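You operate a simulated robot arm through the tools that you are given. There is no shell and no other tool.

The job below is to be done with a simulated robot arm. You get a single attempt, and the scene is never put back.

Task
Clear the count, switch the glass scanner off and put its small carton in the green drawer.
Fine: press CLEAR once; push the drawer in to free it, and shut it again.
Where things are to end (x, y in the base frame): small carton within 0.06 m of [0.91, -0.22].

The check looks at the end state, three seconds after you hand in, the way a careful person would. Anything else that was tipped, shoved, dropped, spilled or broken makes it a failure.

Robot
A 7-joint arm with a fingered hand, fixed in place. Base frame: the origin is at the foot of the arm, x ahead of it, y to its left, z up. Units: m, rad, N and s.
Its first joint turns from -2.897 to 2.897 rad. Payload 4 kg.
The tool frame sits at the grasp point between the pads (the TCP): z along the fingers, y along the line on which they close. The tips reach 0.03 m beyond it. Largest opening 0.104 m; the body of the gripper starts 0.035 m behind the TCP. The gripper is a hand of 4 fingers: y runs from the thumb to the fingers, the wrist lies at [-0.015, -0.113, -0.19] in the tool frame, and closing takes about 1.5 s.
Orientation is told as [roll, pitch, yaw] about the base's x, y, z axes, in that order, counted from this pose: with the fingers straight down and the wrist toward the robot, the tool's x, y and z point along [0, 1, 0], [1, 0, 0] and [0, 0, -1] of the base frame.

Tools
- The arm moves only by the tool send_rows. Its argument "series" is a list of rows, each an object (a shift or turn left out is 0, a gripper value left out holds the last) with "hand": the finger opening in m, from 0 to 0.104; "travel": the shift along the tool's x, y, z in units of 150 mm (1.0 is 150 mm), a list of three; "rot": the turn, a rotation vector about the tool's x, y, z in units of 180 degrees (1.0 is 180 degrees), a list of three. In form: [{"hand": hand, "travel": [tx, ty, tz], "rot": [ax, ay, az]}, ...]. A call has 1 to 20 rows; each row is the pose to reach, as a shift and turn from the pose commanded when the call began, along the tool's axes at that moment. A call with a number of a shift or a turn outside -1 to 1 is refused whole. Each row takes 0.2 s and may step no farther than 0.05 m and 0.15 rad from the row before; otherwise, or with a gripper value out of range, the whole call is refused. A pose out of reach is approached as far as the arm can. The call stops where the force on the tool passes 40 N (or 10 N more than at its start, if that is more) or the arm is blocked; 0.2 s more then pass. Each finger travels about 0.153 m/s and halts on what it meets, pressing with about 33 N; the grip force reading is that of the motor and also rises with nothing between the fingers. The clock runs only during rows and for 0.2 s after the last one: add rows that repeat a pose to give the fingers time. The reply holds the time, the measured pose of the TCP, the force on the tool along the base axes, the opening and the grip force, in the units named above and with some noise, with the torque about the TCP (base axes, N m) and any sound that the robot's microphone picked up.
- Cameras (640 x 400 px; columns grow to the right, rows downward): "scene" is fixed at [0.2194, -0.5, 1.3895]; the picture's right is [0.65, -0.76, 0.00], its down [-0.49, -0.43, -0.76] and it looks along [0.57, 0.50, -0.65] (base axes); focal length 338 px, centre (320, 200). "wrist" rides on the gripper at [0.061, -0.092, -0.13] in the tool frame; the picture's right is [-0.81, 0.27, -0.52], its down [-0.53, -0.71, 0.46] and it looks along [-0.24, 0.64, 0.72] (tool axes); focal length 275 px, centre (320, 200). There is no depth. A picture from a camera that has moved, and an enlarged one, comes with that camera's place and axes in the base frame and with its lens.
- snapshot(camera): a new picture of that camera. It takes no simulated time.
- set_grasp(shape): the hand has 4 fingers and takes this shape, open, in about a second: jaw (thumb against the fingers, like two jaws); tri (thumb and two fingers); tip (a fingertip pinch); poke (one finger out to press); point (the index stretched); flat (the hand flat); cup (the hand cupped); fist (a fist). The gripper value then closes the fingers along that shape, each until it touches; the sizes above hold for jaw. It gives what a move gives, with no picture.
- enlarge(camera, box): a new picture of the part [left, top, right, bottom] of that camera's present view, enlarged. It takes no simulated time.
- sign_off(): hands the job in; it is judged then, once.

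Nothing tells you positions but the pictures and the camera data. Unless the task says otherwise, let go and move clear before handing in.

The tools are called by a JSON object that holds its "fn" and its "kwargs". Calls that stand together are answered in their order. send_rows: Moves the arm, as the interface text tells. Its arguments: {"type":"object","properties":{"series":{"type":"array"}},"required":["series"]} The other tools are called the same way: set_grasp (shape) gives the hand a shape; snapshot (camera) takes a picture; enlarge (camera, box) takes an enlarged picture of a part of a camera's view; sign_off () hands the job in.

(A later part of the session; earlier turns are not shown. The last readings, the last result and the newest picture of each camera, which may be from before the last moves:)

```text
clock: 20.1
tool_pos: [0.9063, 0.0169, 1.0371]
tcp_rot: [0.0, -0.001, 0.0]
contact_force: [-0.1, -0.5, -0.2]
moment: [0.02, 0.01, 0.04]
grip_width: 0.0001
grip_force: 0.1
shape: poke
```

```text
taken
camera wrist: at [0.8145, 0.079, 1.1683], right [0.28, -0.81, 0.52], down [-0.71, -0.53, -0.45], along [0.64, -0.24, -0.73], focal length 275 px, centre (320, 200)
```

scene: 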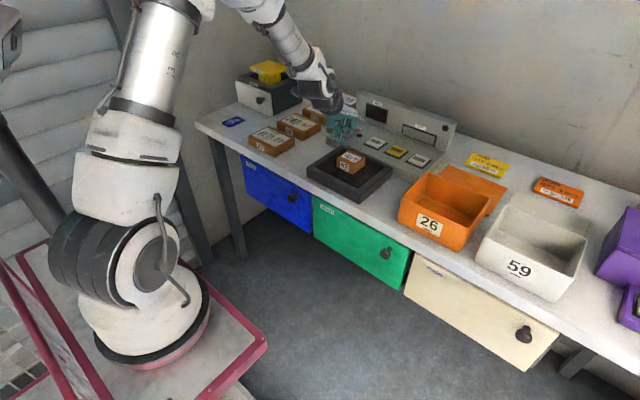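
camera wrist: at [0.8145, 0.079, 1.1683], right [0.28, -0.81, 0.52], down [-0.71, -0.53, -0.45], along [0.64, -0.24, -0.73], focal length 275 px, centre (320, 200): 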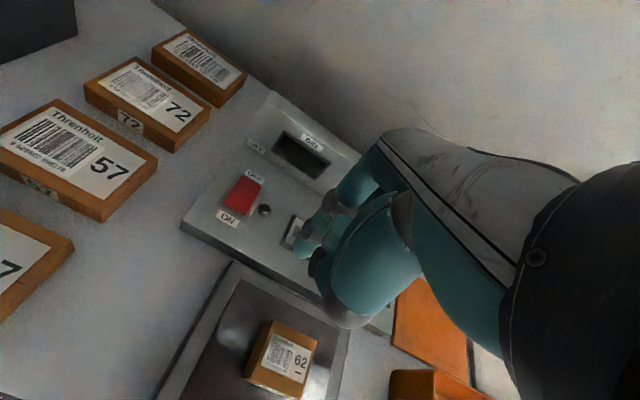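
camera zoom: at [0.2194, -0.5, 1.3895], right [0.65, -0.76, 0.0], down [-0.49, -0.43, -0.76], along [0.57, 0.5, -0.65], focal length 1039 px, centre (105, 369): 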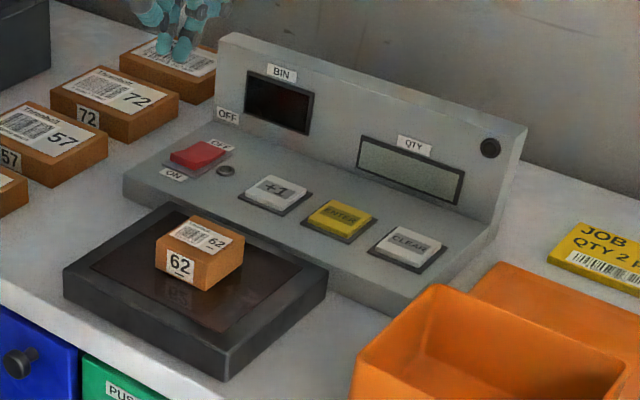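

All is in order: scanner dark, carton unmoved. Next is the drawer; I'll back out in front of the bench at height and then try the fist shape for pushing.

{"fn": "send_rows", "kwargs": {"series": [{"travel": [-0.05, -0.3, 0]}, {"travel": [-0.1, -0.6, 0]}, {"travel": [-0.2, -0.9, 0]}, {"travel": [-0.3, -1.0, 0]}]}}

{"fn": "send_rows", "kwargs": {"series": [{"travel": [0, -0.3, 0]}, {"travel": [0, -0.6, 0]}, {"travel": [0, -0.9, 0.1]}, {"travel": [0, -1.0, 0.3]}]}}

{"fn": "set_grasp", "kwargs": {"shape": "fist"}}

{"fn": "snapshot", "kwargs": {"camera": "scene"}}

{"fn": "snapshot", "kwargs": {"camera": "wrist"}}

```text
clock: 21.1
tool_pos: [0.757, -0.028, 1.0357]
tcp_rot: [0.001, 0.0, 0.001]
contact_force: [-0.2, -0.5, -0.4]
moment: [-0.03, 0.01, -0.03]
grip_width: 0.0
grip_force: 0.2
shape: poke
```

```text
clock: 22.1
tool_pos: [0.6392, -0.0198, 1.0081]
tcp_rot: [-0.002, 0.003, 0.0]
contact_force: [-0.7, 0.1, 1.0]
moment: [0.03, -0.05, 0.03]
grip_width: 0.0001
grip_force: 0.0
shape: poke
out of reach, approached as far as the arm can: row 3, 4
```

```text
clock: 23.0
tool_pos: [0.6412, -0.0205, 1.009]
tcp_rot: [0.0, 0.004, -0.003]
contact_force: [0.7, -0.9, 0.5]
moment: [0.01, 0.04, -0.01]
grip_width: 0.0
grip_force: 0.1
shape: fist
```

```text
taken
```

scene: 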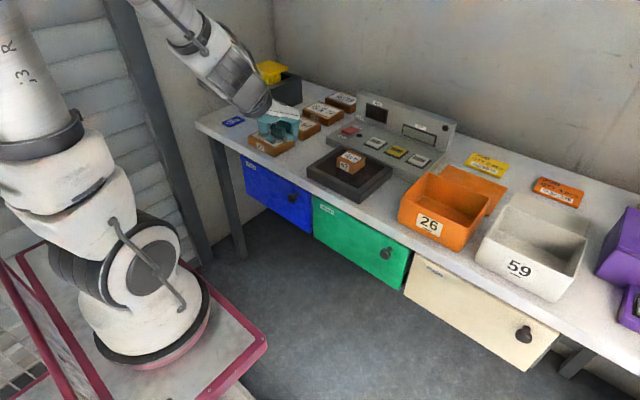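

```text
taken
camera wrist: at [0.549, 0.0427, 1.1396], right [0.28, -0.81, 0.52], down [-0.71, -0.53, -0.45], along [0.64, -0.24, -0.73], focal length 275 px, centre (320, 200)
```

wrist: 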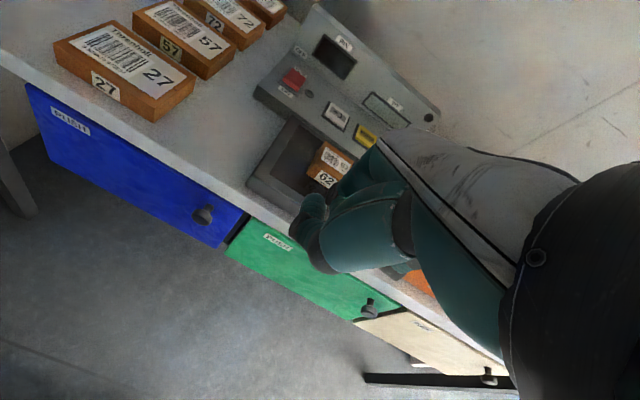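

The arm met a limit drawing straight back at this y. I'll shift toward -y and lower to see what is reachable in front of the drawer.

{"fn": "send_rows", "kwargs": {"series": [{"travel": [-0.3, 0.05, 0]}, {"travel": [-0.6, 0.1, 0.1]}, {"travel": [-0.8, 0.1, 0.3]}, {"travel": [-0.8, 0.1, 0.6]}]}}

{"fn": "snapshot", "kwargs": {"camera": "scene"}}

{"fn": "snapshot", "kwargs": {"camera": "wrist"}}

```text
clock: 24.2
tool_pos: [0.6673, -0.2452, 0.9937]
tcp_rot: [0.072, -0.171, -0.258]
contact_force: [-0.1, 0.8, 0.9]
moment: [0.0, -0.01, 0.0]
grip_width: 0.0001
grip_force: 0.1
shape: fist
out of reach, approached as far as the arm can: row 3, 4
stopped in row 4: the arm was blocked; the commanded pose is now the measured one
```

```text
taken
```

scene: 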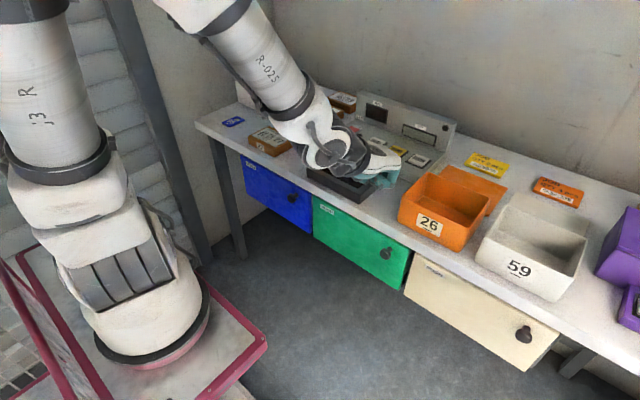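

```text
taken
camera wrist: at [0.5705, -0.1661, 1.1116], right [-0.03, -0.87, 0.5], down [-0.73, -0.32, -0.61], along [0.69, -0.38, -0.62], focal length 275 px, centre (320, 200)
```

wrist: 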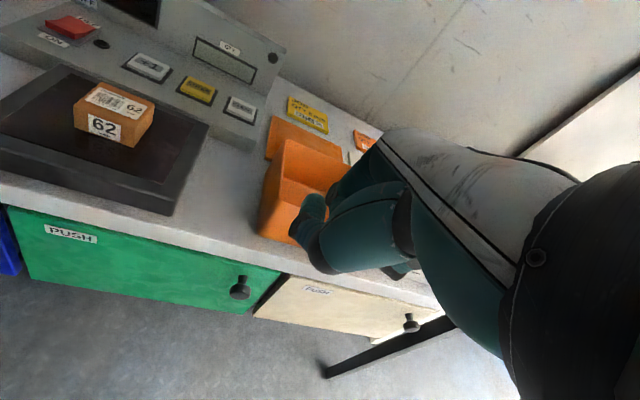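

The arm ran into a joint limit and its orientation drifted. I'll go back up toward the starting region while righting the hand.

{"fn": "send_rows", "kwargs": {"series": [{"travel": [0, 0, -0.25], "rot": [0.014, -0.006, -0.02]}, {"travel": [0, 0, -0.5], "rot": [0.027, -0.012, -0.041]}, {"travel": [0, 0, -0.75], "rot": [0.041, -0.017, -0.062]}, {"travel": [0, 0, -1.0], "rot": [0.0544, -0.023, -0.082]}]}}

{"fn": "snapshot", "kwargs": {"camera": "scene"}}

```text
clock: 25.2
tool_pos: [0.6389, -0.2486, 1.1426]
tcp_rot: [-0.025, -0.005, 0.001]
contact_force: [0.7, 0.5, -0.4]
moment: [0.01, 0.0, -0.02]
grip_width: 0.0001
grip_force: 0.1
shape: fist
```

```text
taken
```

scene: 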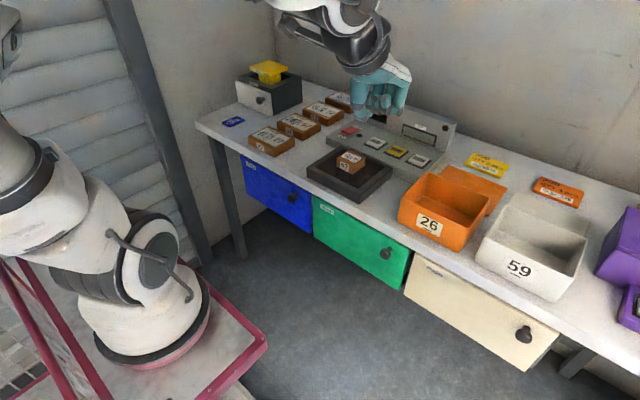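

Recovered. Now I'll test lowering here, a bit further out, in small amounts.

{"fn": "send_rows", "kwargs": {"series": [{"travel": [0.0, 0.1, 0.25], "rot": [0, 0.008, 0]}, {"travel": [0.05, 0.2, 0.5], "rot": [0, 0.008, 0]}, {"travel": [0.1, 0.3, 0.75], "rot": [0, 0.008, 0]}, {"travel": [0.1, 0.3, 1.0], "rot": [0, 0.008, 0]}]}}

```text
clock: 26.2
tool_pos: [0.683, -0.2375, 0.9912]
tcp_rot: [-0.001, -0.008, 0.001]
contact_force: [1.0, -0.2, 0.5]
moment: [0.02, -0.04, 0.01]
grip_width: 0.0
grip_force: 0.1
shape: fist
```

That worked. I'll go on lower, still clear of the bench edge.

{"fn": "send_rows", "kwargs": {"series": [{"travel": [0.0, 0.0, 0.25]}, {"travel": [0.0, 0.0, 0.5]}, {"travel": [0.0, 0.0, 0.75]}]}}

{"fn": "snapshot", "kwargs": {"camera": "scene"}}

{"fn": "snapshot", "kwargs": {"camera": "wrist"}}

```text
clock: 27.0
tool_pos: [0.6856, -0.237, 0.8809]
tcp_rot: [-0.001, -0.007, 0.003]
contact_force: [-0.6, 0.0, -0.8]
moment: [0.0, -0.01, 0.02]
grip_width: 0.0002
grip_force: 0.0
shape: fist
```

```text
taken
```

scene: 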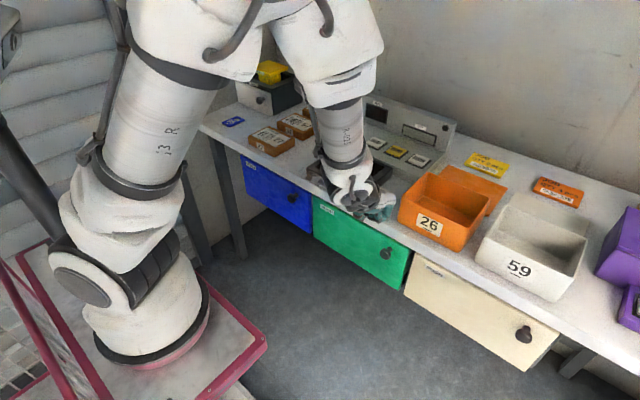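

```text
taken
camera wrist: at [0.5921, -0.176, 1.0108], right [0.27, -0.81, 0.52], down [-0.71, -0.54, -0.46], along [0.65, -0.24, -0.72], focal length 275 px, centre (320, 200)
```

wrist: 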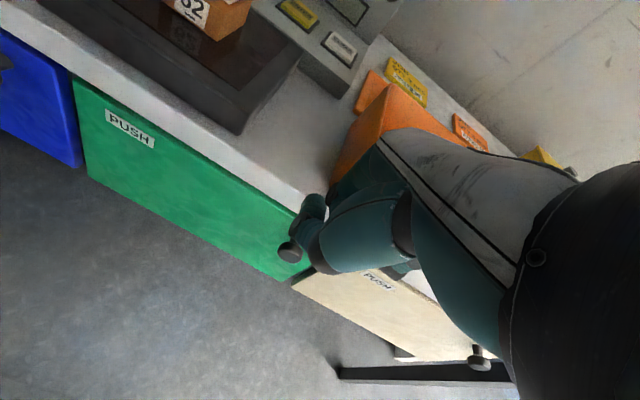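

The lower region is reachable. I'll zoom in on the bench edge, drawer front and fist to get the clearances.

{"fn": "enlarge", "kwargs": {"camera": "wrist", "box": [60, 60, 360, 290]}}

{"fn": "enlarge", "kwargs": {"camera": "scene", "box": [300, 150, 430, 290]}}

```text
1.74 times, centred on (210, 175) of wrist
camera zoom: at [0.5921, -0.176, 1.0108], right [0.27, -0.81, 0.52], down [-0.71, -0.54, -0.46], along [0.65, -0.24, -0.72], focal length 479 px, centre (511, 244)
```

zoom: 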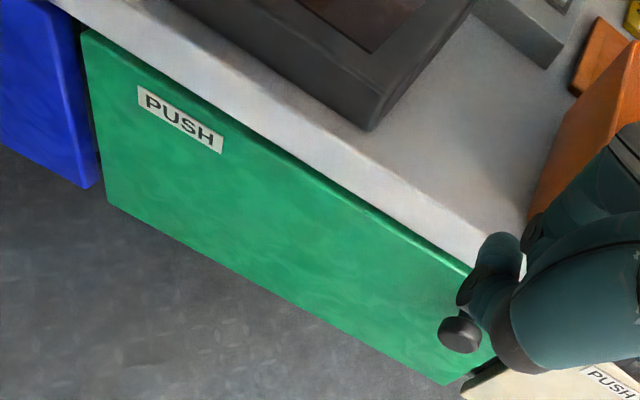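

```text
2.86 times, centred on (365, 220) of scene
camera zoom: at [0.2194, -0.5, 1.3895], right [0.65, -0.76, 0.0], down [-0.49, -0.43, -0.76], along [0.57, 0.5, -0.65], focal length 965 px, centre (191, 143)
```

zoom: 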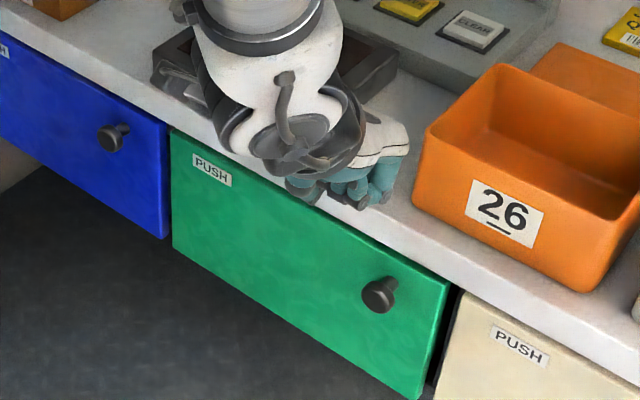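

The drawer front is flush with the bench edge at x of about 0.777. I'll bring the fist down in front of the panel between label and knob.

{"fn": "send_rows", "kwargs": {"series": [{"travel": [0.2, -0.05, 0.2]}, {"travel": [0.4, -0.1, 0.4]}, {"travel": [0.6, -0.15, 0.6]}, {"travel": [0.75, -0.17, 0.8]}]}}

```text
clock: 28.0
tool_pos: [0.6743, -0.1278, 0.7537]
tcp_rot: [0.0, -0.006, 0.002]
contact_force: [0.2, -0.9, -0.1]
moment: [0.0, 0.0, 0.01]
grip_width: 0.0002
grip_force: 0.1
shape: fist
out of reach, approached as far as the arm can: row 2, 3, 4
```

{"fn": "snapshot", "kwargs": {"camera": "scene"}}

{"fn": "snapshot", "kwargs": {"camera": "wrist"}}

{"fn": "enlarge", "kwargs": {"camera": "scene", "box": [290, 150, 430, 290]}}

```text
taken
```

scene: 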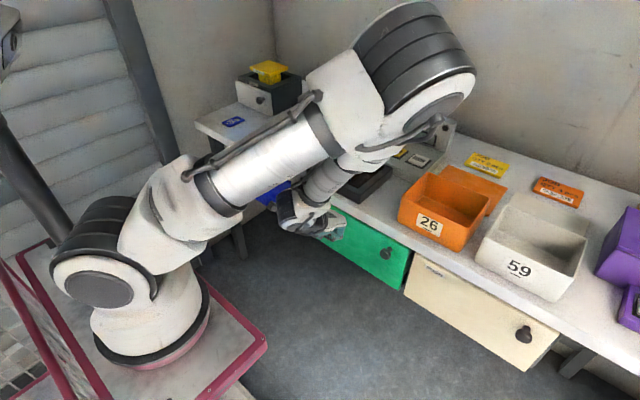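

```text
taken
camera wrist: at [0.5826, -0.0654, 0.8835], right [0.27, -0.81, 0.52], down [-0.71, -0.53, -0.46], along [0.65, -0.24, -0.72], focal length 275 px, centre (320, 200)
```

wrist: 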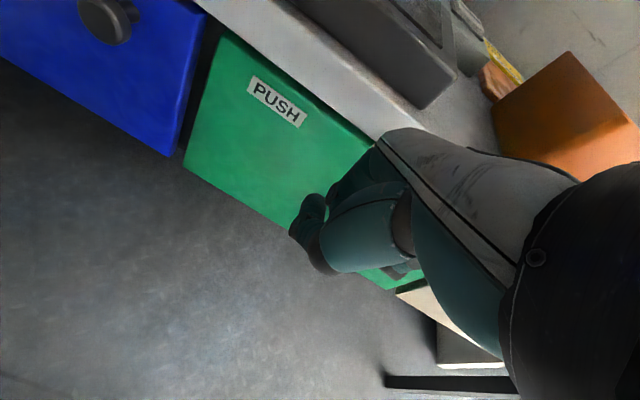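

```text
2.86 times, centred on (360, 220) of scene
camera zoom: at [0.2194, -0.5, 1.3895], right [0.65, -0.76, 0.0], down [-0.49, -0.43, -0.76], along [0.57, 0.5, -0.65], focal length 965 px, centre (206, 143)
```

zoom: 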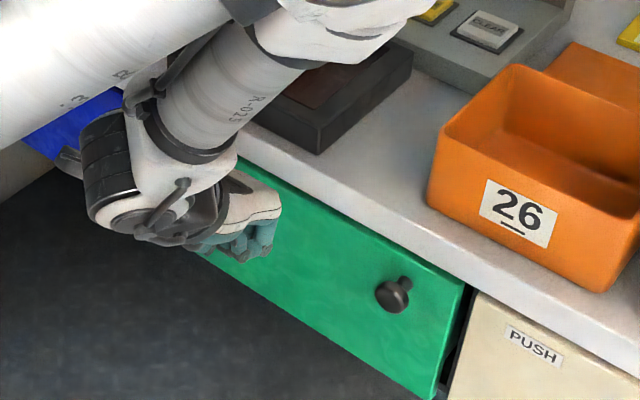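

The elbow has swung over the bench, well above it, but I need to watch it. I'll check nothing was touched and see the fist up close before lowering.

{"fn": "enlarge", "kwargs": {"camera": "scene", "box": [220, 60, 480, 240]}}

{"fn": "send_rows", "kwargs": {"series": [{"travel": [0, 0, 0.1]}, {"travel": [0, 0, 0.2]}, {"travel": [0, 0, 0.2]}]}}

{"fn": "snapshot", "kwargs": {"camera": "scene"}}

{"fn": "snapshot", "kwargs": {"camera": "wrist"}}

```text
2.22 times, centred on (350, 150) of scene
camera zoom: at [0.2194, -0.5, 1.3895], right [0.65, -0.76, 0.0], down [-0.49, -0.43, -0.76], along [0.57, 0.5, -0.65], focal length 751 px, centre (253, 311)
```

zoom: 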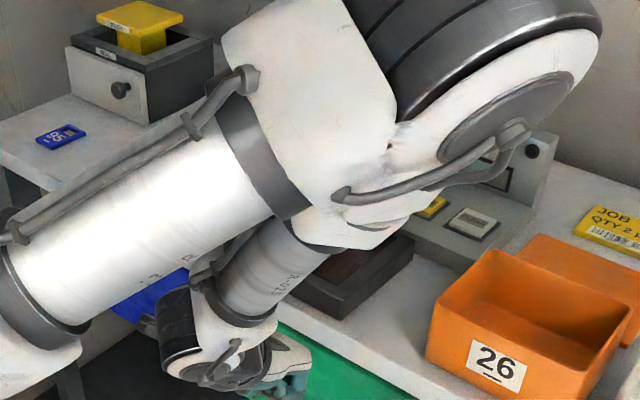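

```text
clock: 28.8
tool_pos: [0.6756, -0.1271, 0.7243]
tcp_rot: [0.004, -0.005, 0.003]
contact_force: [0.5, -0.2, -0.1]
moment: [-0.03, 0.0, 0.01]
grip_width: 0.0001
grip_force: 0.0
shape: fist
```

```text
taken
```

scene: 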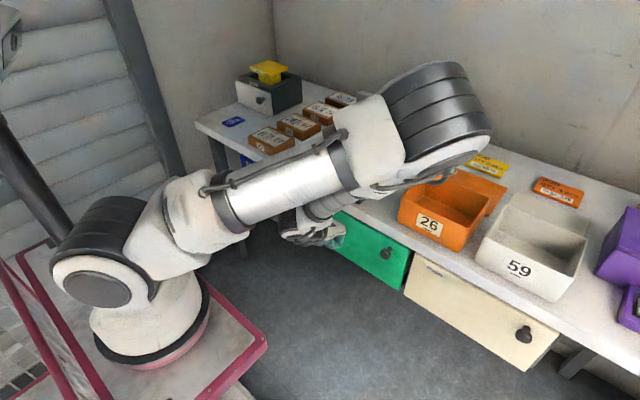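

```text
taken
camera wrist: at [0.5828, -0.0654, 0.8547], right [0.27, -0.81, 0.52], down [-0.71, -0.53, -0.46], along [0.65, -0.24, -0.72], focal length 275 px, centre (320, 200)
```

wrist: 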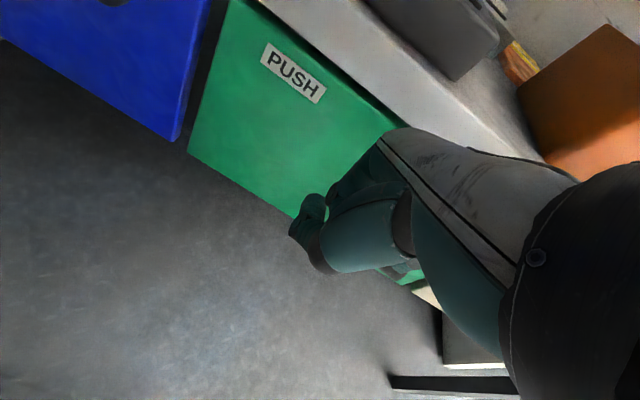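

The elbow sinks toward the bins as the hand lowers in this orientation, so I won't push from here. I'll retrace up and out, then try the hand turned 90 degrees so the wrist needn't fold back.

{"fn": "send_rows", "kwargs": {"series": [{"travel": [0, 0, -0.2]}, {"travel": [-0.15, 0.02, -0.4]}, {"travel": [-0.35, 0.04, -0.6]}, {"travel": [-0.55, 0.05, -0.8]}, {"travel": [-0.73, 0.05, -1.0]}]}}

{"fn": "snapshot", "kwargs": {"camera": "scene"}}

```text
clock: 30.0
tool_pos: [0.683, -0.2375, 0.8735]
tcp_rot: [0.001, -0.006, 0.003]
contact_force: [0.1, 0.4, 0.3]
moment: [0.0, 0.0, -0.01]
grip_width: 0.0
grip_force: 0.1
shape: fist
```

```text
taken
```

scene: 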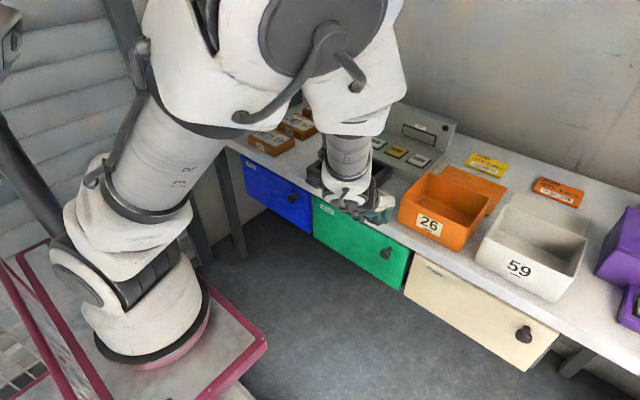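

Back in a good configuration. I'll rise, then yaw the hand +90 degrees in free air.

{"fn": "send_rows", "kwargs": {"series": [{"travel": [0, 0, -0.3]}, {"travel": [0, 0, -0.6]}, {"travel": [0, 0, -0.9]}, {"travel": [0, 0, -1.0]}]}}

{"fn": "send_rows", "kwargs": {"series": [{"rot": [0, 0, -0.045]}, {"rot": [0, 0, -0.09]}, {"rot": [0, 0, -0.135]}, {"rot": [0, 0, -0.18]}, {"rot": [0, 0, -0.225]}, {"rot": [0, 0, -0.27]}, {"rot": [0, 0, -0.315]}, {"rot": [0, 0, -0.36]}, {"rot": [0, 0, -0.405]}, {"rot": [0, 0, -0.45]}, {"rot": [0, 0, -0.49]}, {"rot": [0, 0, -0.5]}]}}

{"fn": "snapshot", "kwargs": {"camera": "scene"}}

{"fn": "snapshot", "kwargs": {"camera": "wrist"}}

```text
clock: 31.0
tool_pos: [0.6833, -0.2366, 1.0226]
tcp_rot: [0.001, -0.006, 0.003]
contact_force: [0.4, -0.8, 0.4]
moment: [-0.01, 0.03, -0.02]
grip_width: 0.0001
grip_force: 0.0
shape: fist
```

```text
clock: 33.6
tool_pos: [0.6805, -0.237, 1.0258]
tcp_rot: [-0.007, -0.003, 1.576]
contact_force: [0.7, -0.1, 0.3]
moment: [-0.01, 0.01, -0.01]
grip_width: 0.0
grip_force: 0.1
shape: fist
```

```text
taken
```

scene: 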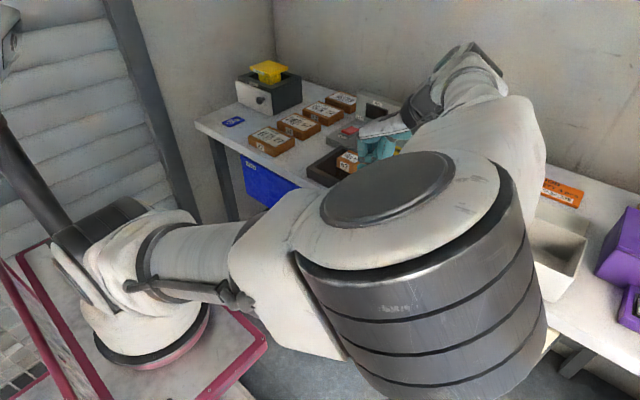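

```text
taken
camera wrist: at [0.6195, -0.3286, 1.155], right [0.81, 0.28, 0.52], down [0.54, -0.71, -0.45], along [0.25, 0.65, -0.72], focal length 275 px, centre (320, 200)
```

wrist: 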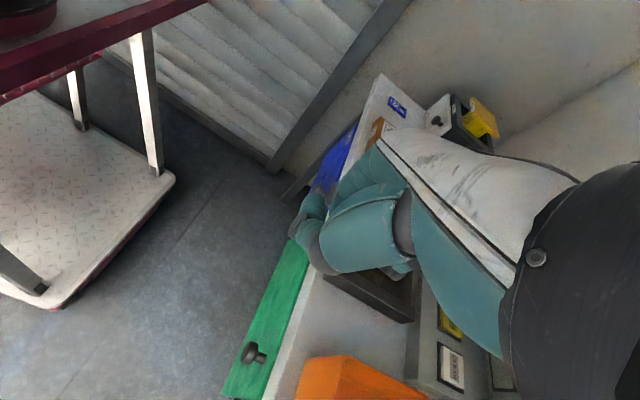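

The hand turned freely with the elbow swung out to the right, in front of the bench, and the wrist camera sees the drawer well. I'll lower carefully in front of the drawer.

{"fn": "send_rows", "kwargs": {"series": [{"travel": [0.1, 0.0, 0.25]}, {"travel": [0.2, 0.0, 0.5]}, {"travel": [0.2, 0.1, 0.75]}, {"travel": [0.2, 0.2, 0.95]}]}}

{"fn": "snapshot", "kwargs": {"camera": "scene"}}

{"fn": "snapshot", "kwargs": {"camera": "wrist"}}

```text
clock: 34.6
tool_pos: [0.6512, -0.2075, 0.8819]
tcp_rot: [-0.007, -0.001, 1.572]
contact_force: [-0.5, 0.2, 0.2]
moment: [-0.03, -0.01, -0.01]
grip_width: 0.0001
grip_force: 0.0
shape: fist
```

```text
taken
```

scene: 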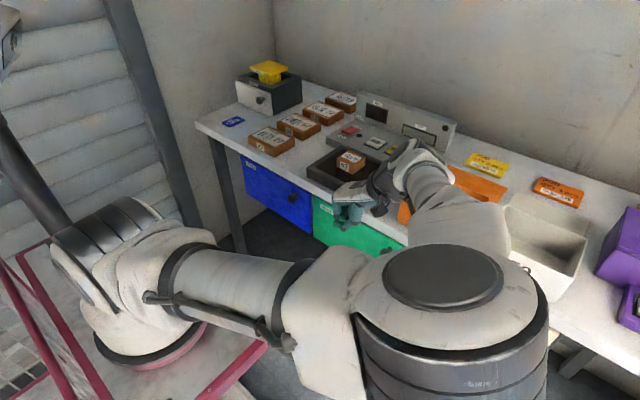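

```text
taken
camera wrist: at [0.5891, -0.2991, 1.0126], right [0.81, 0.28, 0.52], down [0.54, -0.71, -0.45], along [0.25, 0.65, -0.72], focal length 275 px, centre (320, 200)
```

wrist: 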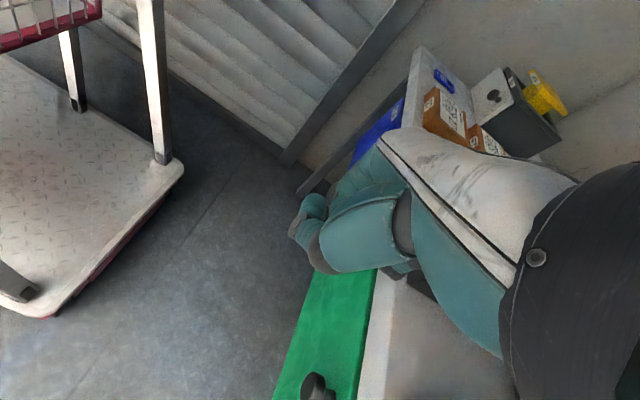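

This configuration is good: elbow out in front of the bench, hand free in front of the green panel. Lowering further.

{"fn": "send_rows", "kwargs": {"series": [{"travel": [0.0, 0.1, 0.25]}, {"travel": [0.0, 0.2, 0.5]}, {"travel": [0.0, 0.3, 0.75]}, {"travel": [0.0, 0.35, 1.0]}]}}

{"fn": "snapshot", "kwargs": {"camera": "scene"}}

{"fn": "snapshot", "kwargs": {"camera": "wrist"}}

```text
clock: 35.6
tool_pos: [0.6508, -0.1551, 0.7286]
tcp_rot: [-0.007, 0.0, 1.574]
contact_force: [0.2, 0.0, 0.4]
moment: [-0.01, 0.01, 0.01]
grip_width: 0.0
grip_force: 0.0
shape: fist
```

```text
taken
```

scene: 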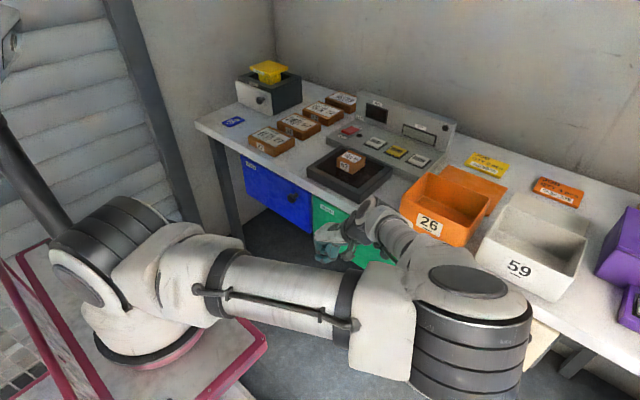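

```text
taken
camera wrist: at [0.5895, -0.2459, 0.8595], right [0.81, 0.28, 0.52], down [0.54, -0.71, -0.45], along [0.25, 0.65, -0.72], focal length 275 px, centre (320, 200)
```

wrist: 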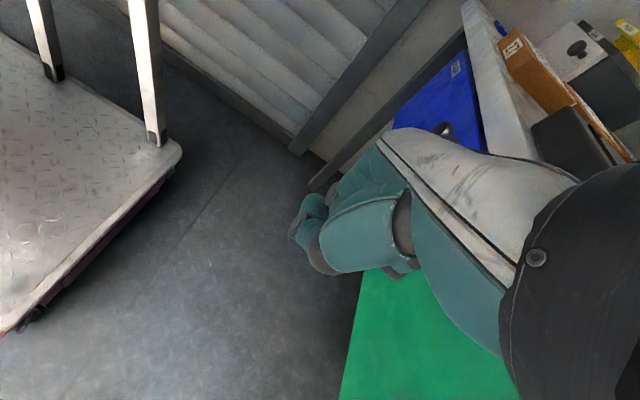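

The elbow is getting near the cream drawer's knob, so rather than shifting the arm forward I'll tilt the fingers forward 40 degrees and let the fist lead.

{"fn": "send_rows", "kwargs": {"series": [{"rot": [0, -0.045, 0]}, {"rot": [0, -0.09, 0]}, {"rot": [0, -0.135, 0]}, {"rot": [0, -0.18, 0]}, {"rot": [0, -0.222, 0]}]}}

{"fn": "snapshot", "kwargs": {"camera": "scene"}}

{"fn": "snapshot", "kwargs": {"camera": "wrist"}}

{"fn": "enlarge", "kwargs": {"camera": "scene", "box": [290, 160, 450, 290]}}

```text
clock: 36.8
tool_pos: [0.6546, -0.1547, 0.7318]
tcp_rot: [-0.701, -0.002, 1.574]
contact_force: [-0.1, -1.0, -0.2]
moment: [-0.03, -0.01, -0.03]
grip_width: 0.0
grip_force: 0.1
shape: fist
```

```text
taken
```

scene: 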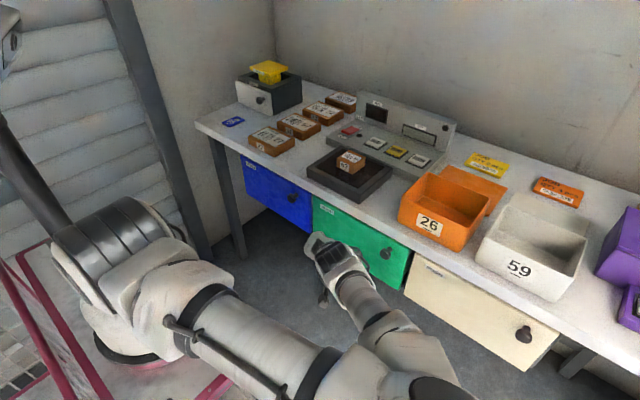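

```text
taken
camera wrist: at [0.5226, -0.2458, 0.7912], right [0.28, 0.27, 0.92], down [0.7, -0.71, -0.01], along [0.65, 0.65, -0.39], focal length 275 px, centre (320, 200)
```

wrist: 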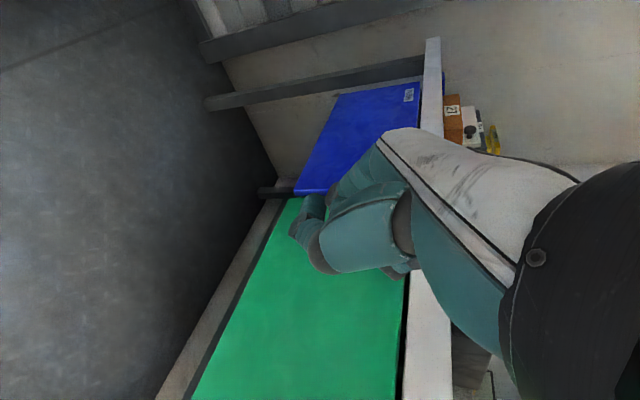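

```text
3.08 times, centred on (370, 225) of scene
camera zoom: at [0.2194, -0.5, 1.3895], right [0.65, -0.76, 0.0], down [-0.49, -0.43, -0.76], along [0.57, 0.5, -0.65], focal length 1039 px, centre (166, 123)
```

zoom: 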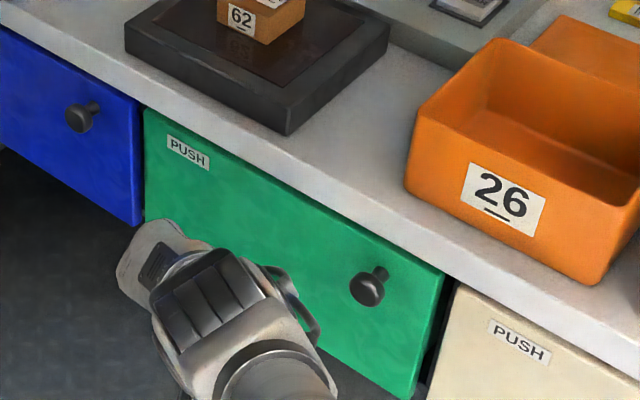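

Now the whole arm sits well in front of the bench. I'll bring the fist to the panel, a little lower and left, then push in small steps.

{"fn": "send_rows", "kwargs": {"series": [{"travel": [0.0, 0.1, 0.15]}, {"travel": [-0.06, 0.2, 0.25]}, {"travel": [-0.127, 0.2, 0.368]}]}}

{"fn": "enlarge", "kwargs": {"camera": "scene", "box": [290, 160, 450, 290]}}

{"fn": "snapshot", "kwargs": {"camera": "wrist"}}

```text
clock: 37.6
tool_pos: [0.704, -0.1251, 0.7015]
tcp_rot: [-0.699, -0.002, 1.575]
contact_force: [-0.7, -0.5, 0.1]
moment: [-0.01, -0.03, 0.0]
grip_width: 0.0
grip_force: 0.1
shape: fist
```

```text
3.08 times, centred on (370, 225) of scene
camera zoom: at [0.2194, -0.5, 1.3895], right [0.65, -0.76, 0.0], down [-0.49, -0.43, -0.76], along [0.57, 0.5, -0.65], focal length 1039 px, centre (166, 123)
```

zoom: 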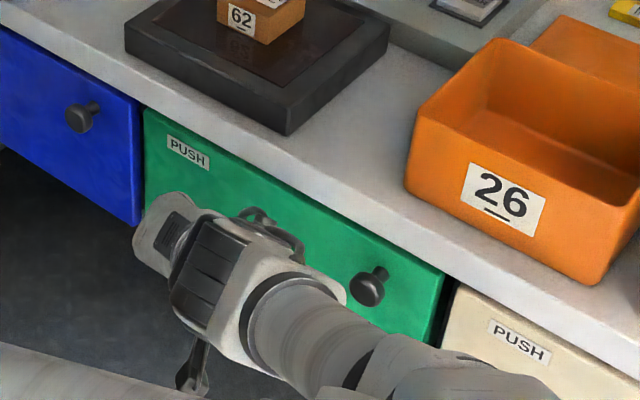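

```text
taken
camera wrist: at [0.5737, -0.2161, 0.7644], right [0.29, 0.28, 0.92], down [0.7, -0.71, 0.0], along [0.65, 0.65, -0.4], focal length 275 px, centre (320, 200)
```

wrist: 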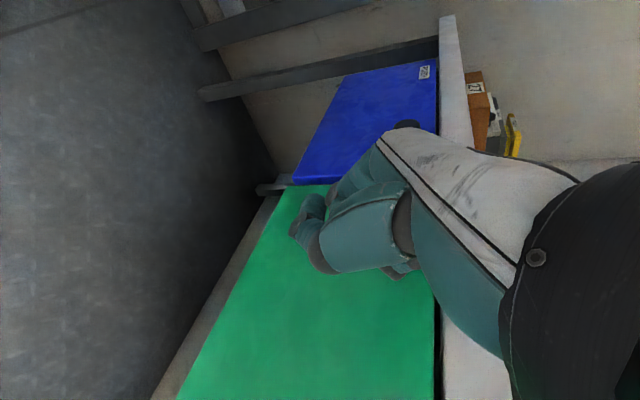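

Clearances look fine. Pushing forward in 4 mm steps.

{"fn": "send_rows", "kwargs": {"series": [{"travel": [-0.0204, 0, 0.0172]}, {"travel": [-0.0408, 0, 0.0343]}, {"travel": [-0.0613, 0, 0.0515]}, {"travel": [-0.0817, 0, 0.0686]}, {"travel": [-0.102, 0, 0.0857]}, {"travel": [-0.1226, 0, 0.103]}]}}

{"fn": "snapshot", "kwargs": {"camera": "wrist"}}

```text
clock: 39.0
tool_pos: [0.729, -0.1242, 0.7027]
tcp_rot: [-0.702, -0.001, 1.574]
contact_force: [0.0, -1.3, -0.8]
moment: [-0.03, 0.02, 0.0]
grip_width: 0.0001
grip_force: 0.2
shape: fist
```

```text
taken
camera wrist: at [0.5972, -0.216, 0.7627], right [0.28, 0.28, 0.92], down [0.7, -0.71, 0.0], along [0.65, 0.65, -0.39], focal length 275 px, centre (320, 200)
```

wrist: 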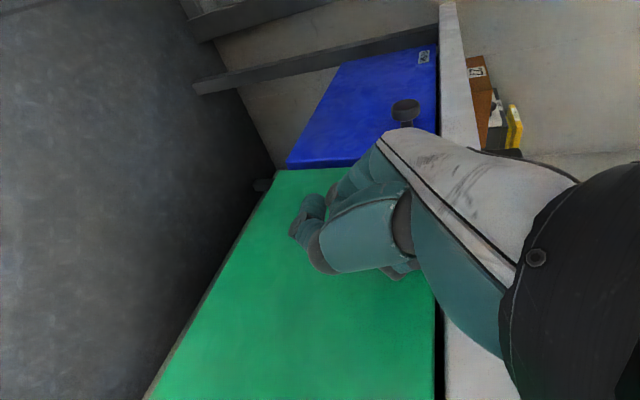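

No contact yet; continuing with finer steps.

{"fn": "send_rows", "kwargs": {"series": [{"travel": [-0.0153, 0, 0.0129]}, {"travel": [-0.0306, 0, 0.0257]}, {"travel": [-0.046, 0, 0.0386]}, {"travel": [-0.0613, 0, 0.0515]}, {"travel": [-0.0766, 0, 0.0643]}]}}

{"fn": "snapshot", "kwargs": {"camera": "wrist"}}

{"fn": "enlarge", "kwargs": {"camera": "scene", "box": [290, 160, 450, 290]}}

```text
clock: 40.2
tool_pos: [0.7431, -0.1254, 0.7011]
tcp_rot: [-0.703, 0.0, 1.574]
contact_force: [0.3, -0.5, 0.2]
moment: [0.02, 0.0, 0.0]
grip_width: 0.0
grip_force: 0.1
shape: fist
```

```text
taken
camera wrist: at [0.6122, -0.2161, 0.762], right [0.28, 0.28, 0.92], down [0.7, -0.71, 0.0], along [0.65, 0.65, -0.39], focal length 275 px, centre (320, 200)
```

wrist: 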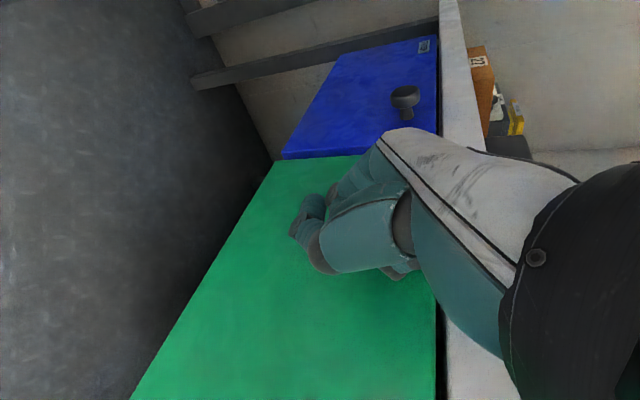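

```text
3.08 times, centred on (370, 225) of scene
camera zoom: at [0.2194, -0.5, 1.3895], right [0.65, -0.76, 0.0], down [-0.49, -0.43, -0.76], along [0.57, 0.5, -0.65], focal length 1039 px, centre (166, 123)
```

zoom: 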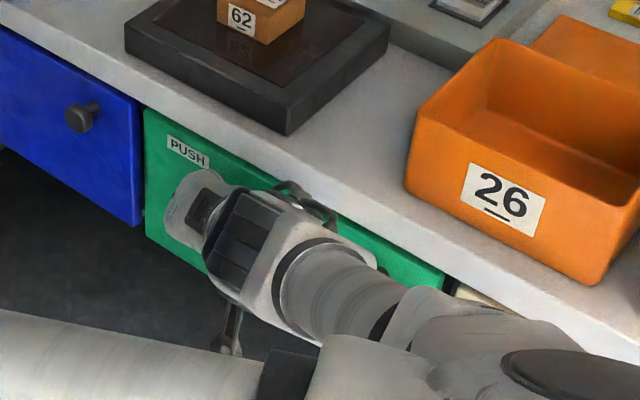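

Still free; a bit further.

{"fn": "send_rows", "kwargs": {"series": [{"travel": [-0.0153, 0, 0.0129]}, {"travel": [-0.0306, 0, 0.0257]}, {"travel": [-0.046, 0, 0.0386]}, {"travel": [-0.0613, 0, 0.0515]}]}}

{"fn": "snapshot", "kwargs": {"camera": "wrist"}}

```text
clock: 41.2
tool_pos: [0.7541, -0.1238, 0.7014]
tcp_rot: [-0.702, -0.001, 1.575]
contact_force: [-1.3, -0.4, 0.7]
moment: [0.02, -0.04, 0.06]
grip_width: 0.0003
grip_force: 0.1
shape: fist
```

```text
taken
camera wrist: at [0.6236, -0.2154, 0.762], right [0.28, 0.28, 0.92], down [0.7, -0.71, 0.0], along [0.65, 0.65, -0.39], focal length 275 px, centre (320, 200)
```

wrist: 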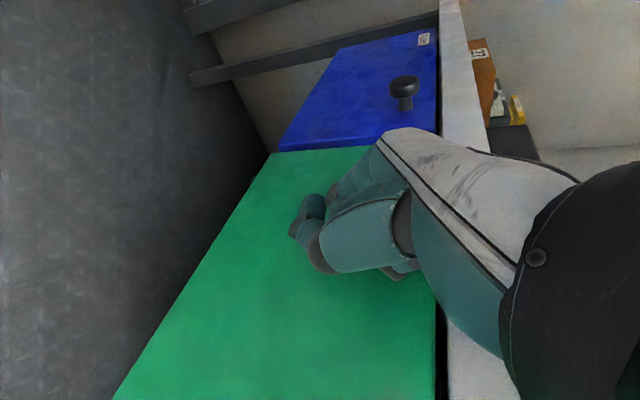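

Perhaps just touching. Continuing the push gently.

{"fn": "send_rows", "kwargs": {"series": [{"travel": [-0.0102, 0, 0.0086]}, {"travel": [-0.0204, 0, 0.0172]}, {"travel": [-0.0306, 0, 0.0257]}, {"travel": [-0.0408, 0, 0.0343]}]}}

{"fn": "snapshot", "kwargs": {"camera": "wrist"}}

{"fn": "enlarge", "kwargs": {"camera": "scene", "box": [290, 160, 450, 290]}}

```text
clock: 42.2
tool_pos: [0.7605, -0.1237, 0.7024]
tcp_rot: [-0.703, -0.002, 1.575]
contact_force: [-15.0, 1.6, -3.2]
moment: [-0.09, -0.43, 0.25]
grip_width: 0.0
grip_force: 0.1
shape: fist
```

```text
taken
camera wrist: at [0.6308, -0.2155, 0.763], right [0.28, 0.27, 0.92], down [0.7, -0.71, 0.0], along [0.65, 0.65, -0.39], focal length 275 px, centre (320, 200)
```

wrist: 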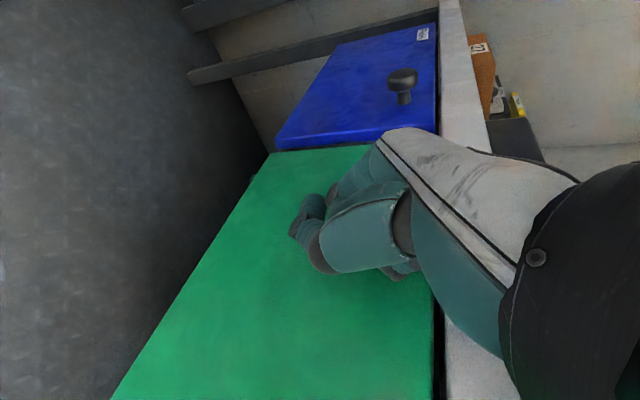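

```text
3.08 times, centred on (370, 225) of scene
camera zoom: at [0.2194, -0.5, 1.3895], right [0.65, -0.76, 0.0], down [-0.49, -0.43, -0.76], along [0.57, 0.5, -0.65], focal length 1039 px, centre (166, 123)
```

zoom: 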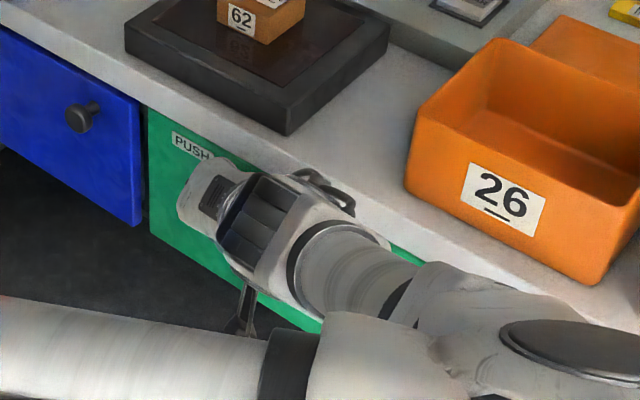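

The panel is giving: it's moved in some 4-5 mm against about 15 N. A little more to free the catch.

{"fn": "send_rows", "kwargs": {"series": [{"travel": [-0.0102, 0, 0.0086]}, {"travel": [-0.0204, 0, 0.0172]}, {"travel": [-0.0306, 0, 0.0257]}]}}

```text
clock: 42.8
tool_pos: [0.7621, -0.1225, 0.7013]
tcp_rot: [-0.7, -0.006, 1.579]
contact_force: [-15.9, -1.2, 1.8]
moment: [0.07, -0.58, 0.25]
grip_width: 0.0001
grip_force: 0.1
shape: fist
stopped in row 2: the force on the tool passed its limit at 43 N (the readings are from after the stop); the commanded pose is now the measured one
```

It hit its stop. I'll back off and see whether the drawer springs out.

{"fn": "send_rows", "kwargs": {"series": [{"travel": [0.04, 0, -0.035]}, {"travel": [0.1, 0, -0.085]}, {"travel": [0.2, 0, -0.17]}, {"travel": [0.35, 0, -0.3]}, {"travel": [0.5, 0, -0.42]}]}}

{"fn": "snapshot", "kwargs": {"camera": "scene"}}

{"fn": "enlarge", "kwargs": {"camera": "scene", "box": [290, 160, 450, 290]}}

{"fn": "snapshot", "kwargs": {"camera": "wrist"}}

```text
clock: 44.0
tool_pos: [0.6678, -0.1274, 0.7079]
tcp_rot: [-0.696, -0.002, 1.582]
contact_force: [0.0, -0.8, 1.1]
moment: [0.01, -0.03, -0.03]
grip_width: 0.0
grip_force: 0.0
shape: fist
out of reach, approached as far as the arm can: row 5
```

```text
taken
```

scene: 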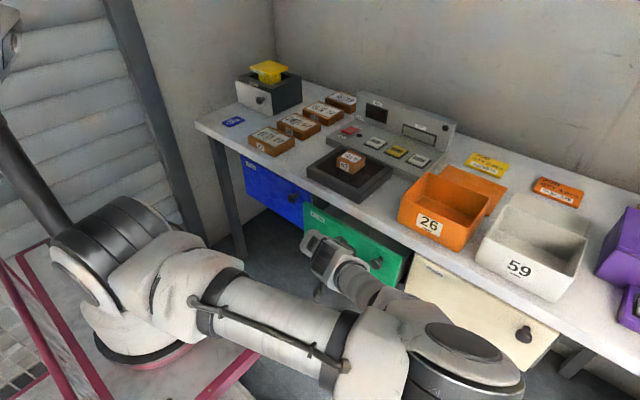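

```text
3.08 times, centred on (370, 225) of scene
camera zoom: at [0.2194, -0.5, 1.3895], right [0.65, -0.76, 0.0], down [-0.49, -0.43, -0.76], along [0.57, 0.5, -0.65], focal length 1039 px, centre (166, 123)
```

zoom: 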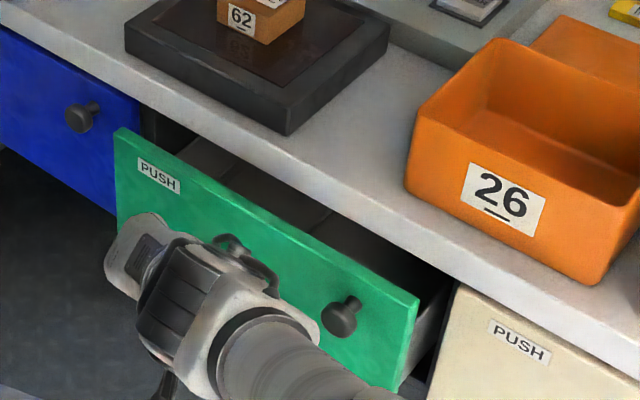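

```text
taken
camera wrist: at [0.5378, -0.2188, 0.7695], right [0.29, 0.28, 0.92], down [0.71, -0.71, -0.01], along [0.64, 0.65, -0.4], focal length 275 px, centre (320, 200)
```

wrist: 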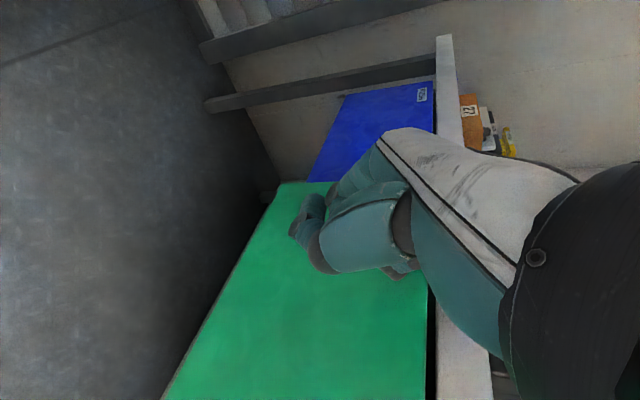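

The drawer has sprung out about 4 cm. Next I'll rise, open the hand to jaw shape and straighten it to pull the knob.

{"fn": "send_rows", "kwargs": {"series": [{"travel": [-0.1, 0, -0.12]}, {"travel": [-0.25, 0, -0.3]}, {"travel": [-0.45, 0, -0.54]}, {"travel": [-0.6, 0, -0.72]}]}}

{"fn": "send_rows", "kwargs": {"series": [{"rot": [0, 0.045, 0]}, {"rot": [0, 0.09, 0]}, {"rot": [0, 0.135, 0]}, {"rot": [0, 0.18, 0]}, {"rot": [0, 0.222, 0]}]}}

{"fn": "set_grasp", "kwargs": {"shape": "jaw"}}

{"fn": "snapshot", "kwargs": {"camera": "scene"}}

{"fn": "snapshot", "kwargs": {"camera": "wrist"}}

```text
clock: 45.0
tool_pos: [0.6684, -0.1286, 0.8443]
tcp_rot: [-0.7, -0.005, 1.578]
contact_force: [0.3, 0.9, 0.3]
moment: [-0.02, 0.02, -0.01]
grip_width: 0.0
grip_force: 0.0
shape: fist
```

```text
clock: 46.2
tool_pos: [0.6657, -0.129, 0.848]
tcp_rot: [-0.001, -0.003, 1.58]
contact_force: [0.1, 0.1, 1.3]
moment: [-0.01, -0.06, 0.0]
grip_width: 0.0
grip_force: 0.1
shape: fist
```

```text
clock: 47.1
tool_pos: [0.666, -0.1278, 0.8483]
tcp_rot: [-0.004, -0.005, 1.577]
contact_force: [-0.3, -0.1, 0.8]
moment: [-0.01, 0.03, 0.0]
grip_width: 0.1035
grip_force: 0.1
shape: jaw
```

```text
taken
```

scene: 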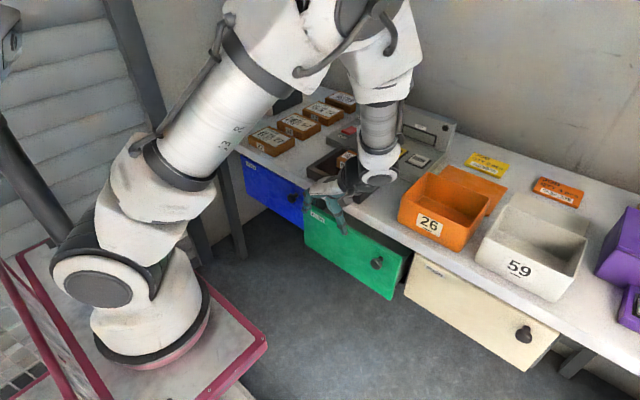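

```text
taken
camera wrist: at [0.605, -0.22, 0.9777], right [0.81, 0.28, 0.52], down [0.54, -0.71, -0.46], along [0.24, 0.65, -0.72], focal length 275 px, centre (320, 200)
```

wrist: 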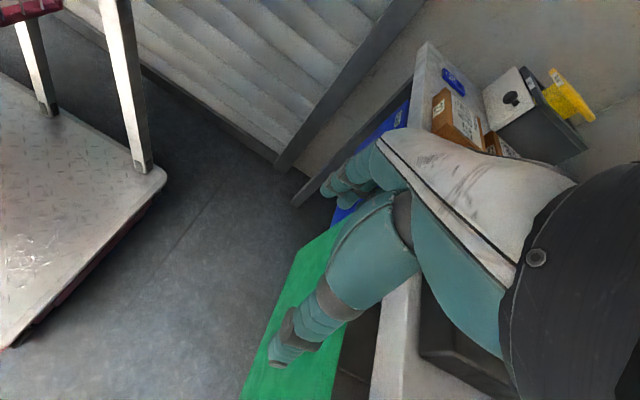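

The hand is open, thumb toward -y, fingers toward +y. I'll measure the knob's new position.

{"fn": "enlarge", "kwargs": {"camera": "scene", "box": [290, 180, 430, 310]}}

{"fn": "send_rows", "kwargs": {"series": [{"travel": [0.05, -0.2, 0]}, {"travel": [0.1, -0.45, 0]}, {"travel": [0.1, -0.7, 0]}]}}

{"fn": "snapshot", "kwargs": {"camera": "wrist"}}

{"fn": "snapshot", "kwargs": {"camera": "scene"}}

```text
3.08 times, centred on (360, 245) of scene
camera zoom: at [0.2194, -0.5, 1.3895], right [0.65, -0.76, 0.0], down [-0.49, -0.43, -0.76], along [0.57, 0.5, -0.65], focal length 1039 px, centre (197, 62)
```

zoom: 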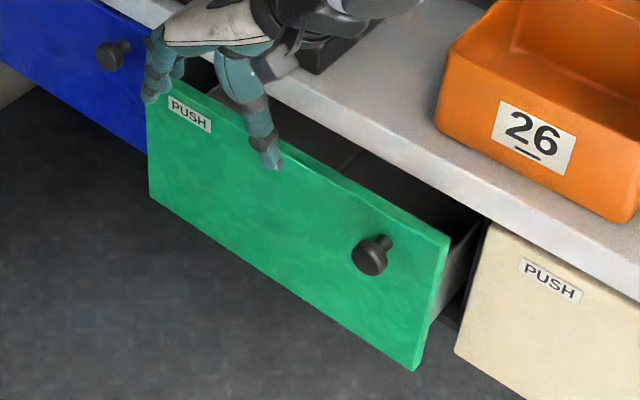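

```text
clock: 47.9
tool_pos: [0.6533, -0.2335, 0.8491]
tcp_rot: [-0.002, -0.002, 1.579]
contact_force: [0.2, -0.5, -0.2]
moment: [-0.01, 0.05, -0.01]
grip_width: 0.1037
grip_force: 0.0
shape: jaw
```

```text
taken
camera wrist: at [0.5916, -0.3257, 0.979], right [0.81, 0.28, 0.52], down [0.54, -0.71, -0.46], along [0.24, 0.65, -0.72], focal length 275 px, centre (320, 200)
```

wrist: 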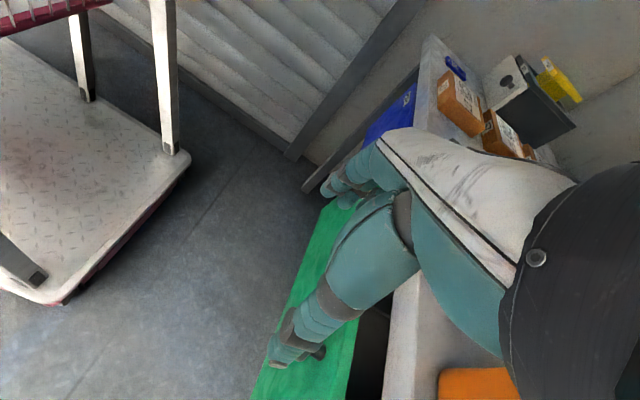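

```text
taken
```

scene: 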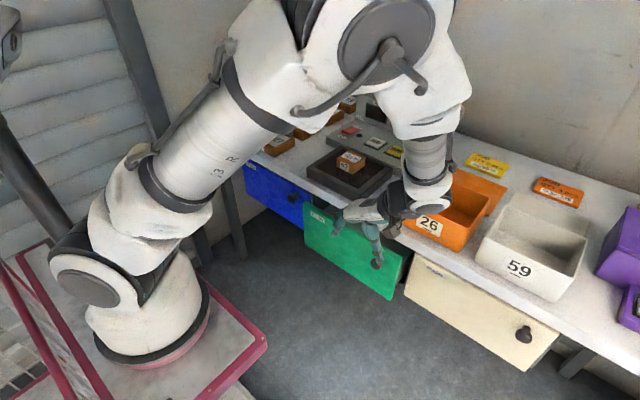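

The knob head is at about (0.711, -0.257, 0.727). I'll tilt slightly forward to keep the wrist away from bin 26 and hover just above the knob.

{"fn": "send_rows", "kwargs": {"series": [{"travel": [-0.1, -0.06, 0.1], "rot": [0, -0.03, 0]}, {"travel": [-0.2, -0.12, 0.2], "rot": [0, -0.06, 0]}, {"travel": [-0.313, -0.163, 0.327], "rot": [0, -0.0833, 0]}, {"travel": [-0.313, -0.163, 0.327], "rot": [0, -0.0833, 0]}]}}

{"fn": "snapshot", "kwargs": {"camera": "wrist"}}

{"fn": "enlarge", "kwargs": {"camera": "scene", "box": [290, 160, 450, 310]}}

```text
clock: 48.9
tool_pos: [0.6989, -0.2549, 0.7993]
tcp_rot: [-0.266, -0.003, 1.579]
contact_force: [0.9, 0.0, 0.1]
moment: [0.01, 0.01, -0.01]
grip_width: 0.1039
grip_force: 0.1
shape: jaw
```

```text
taken
camera wrist: at [0.6063, -0.3474, 0.9089], right [0.64, 0.28, 0.71], down [0.64, -0.71, -0.3], along [0.42, 0.65, -0.63], focal length 275 px, centre (320, 200)
```

wrist: 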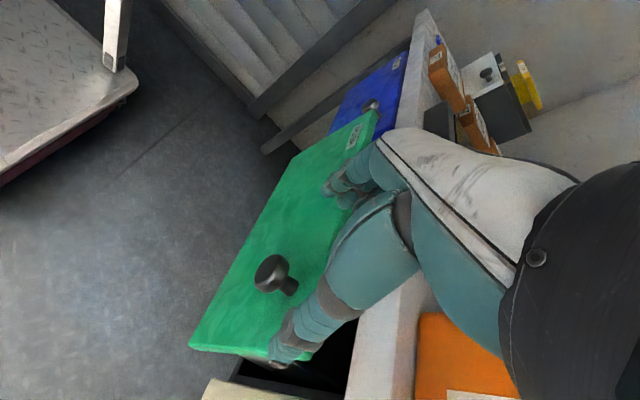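

```text
2.67 times, centred on (370, 235) of scene
camera zoom: at [0.2194, -0.5, 1.3895], right [0.65, -0.76, 0.0], down [-0.49, -0.43, -0.76], along [0.57, 0.5, -0.65], focal length 901 px, centre (187, 107)
```

zoom: 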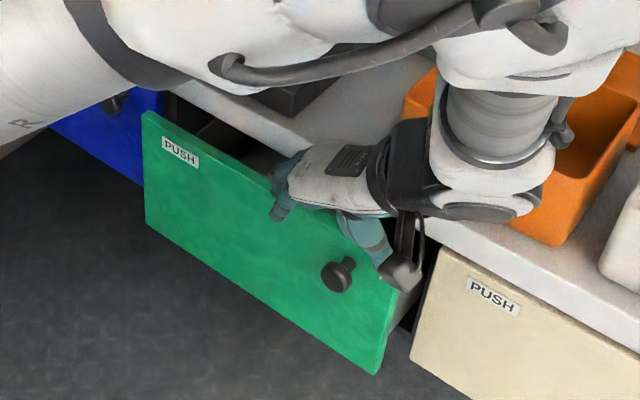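

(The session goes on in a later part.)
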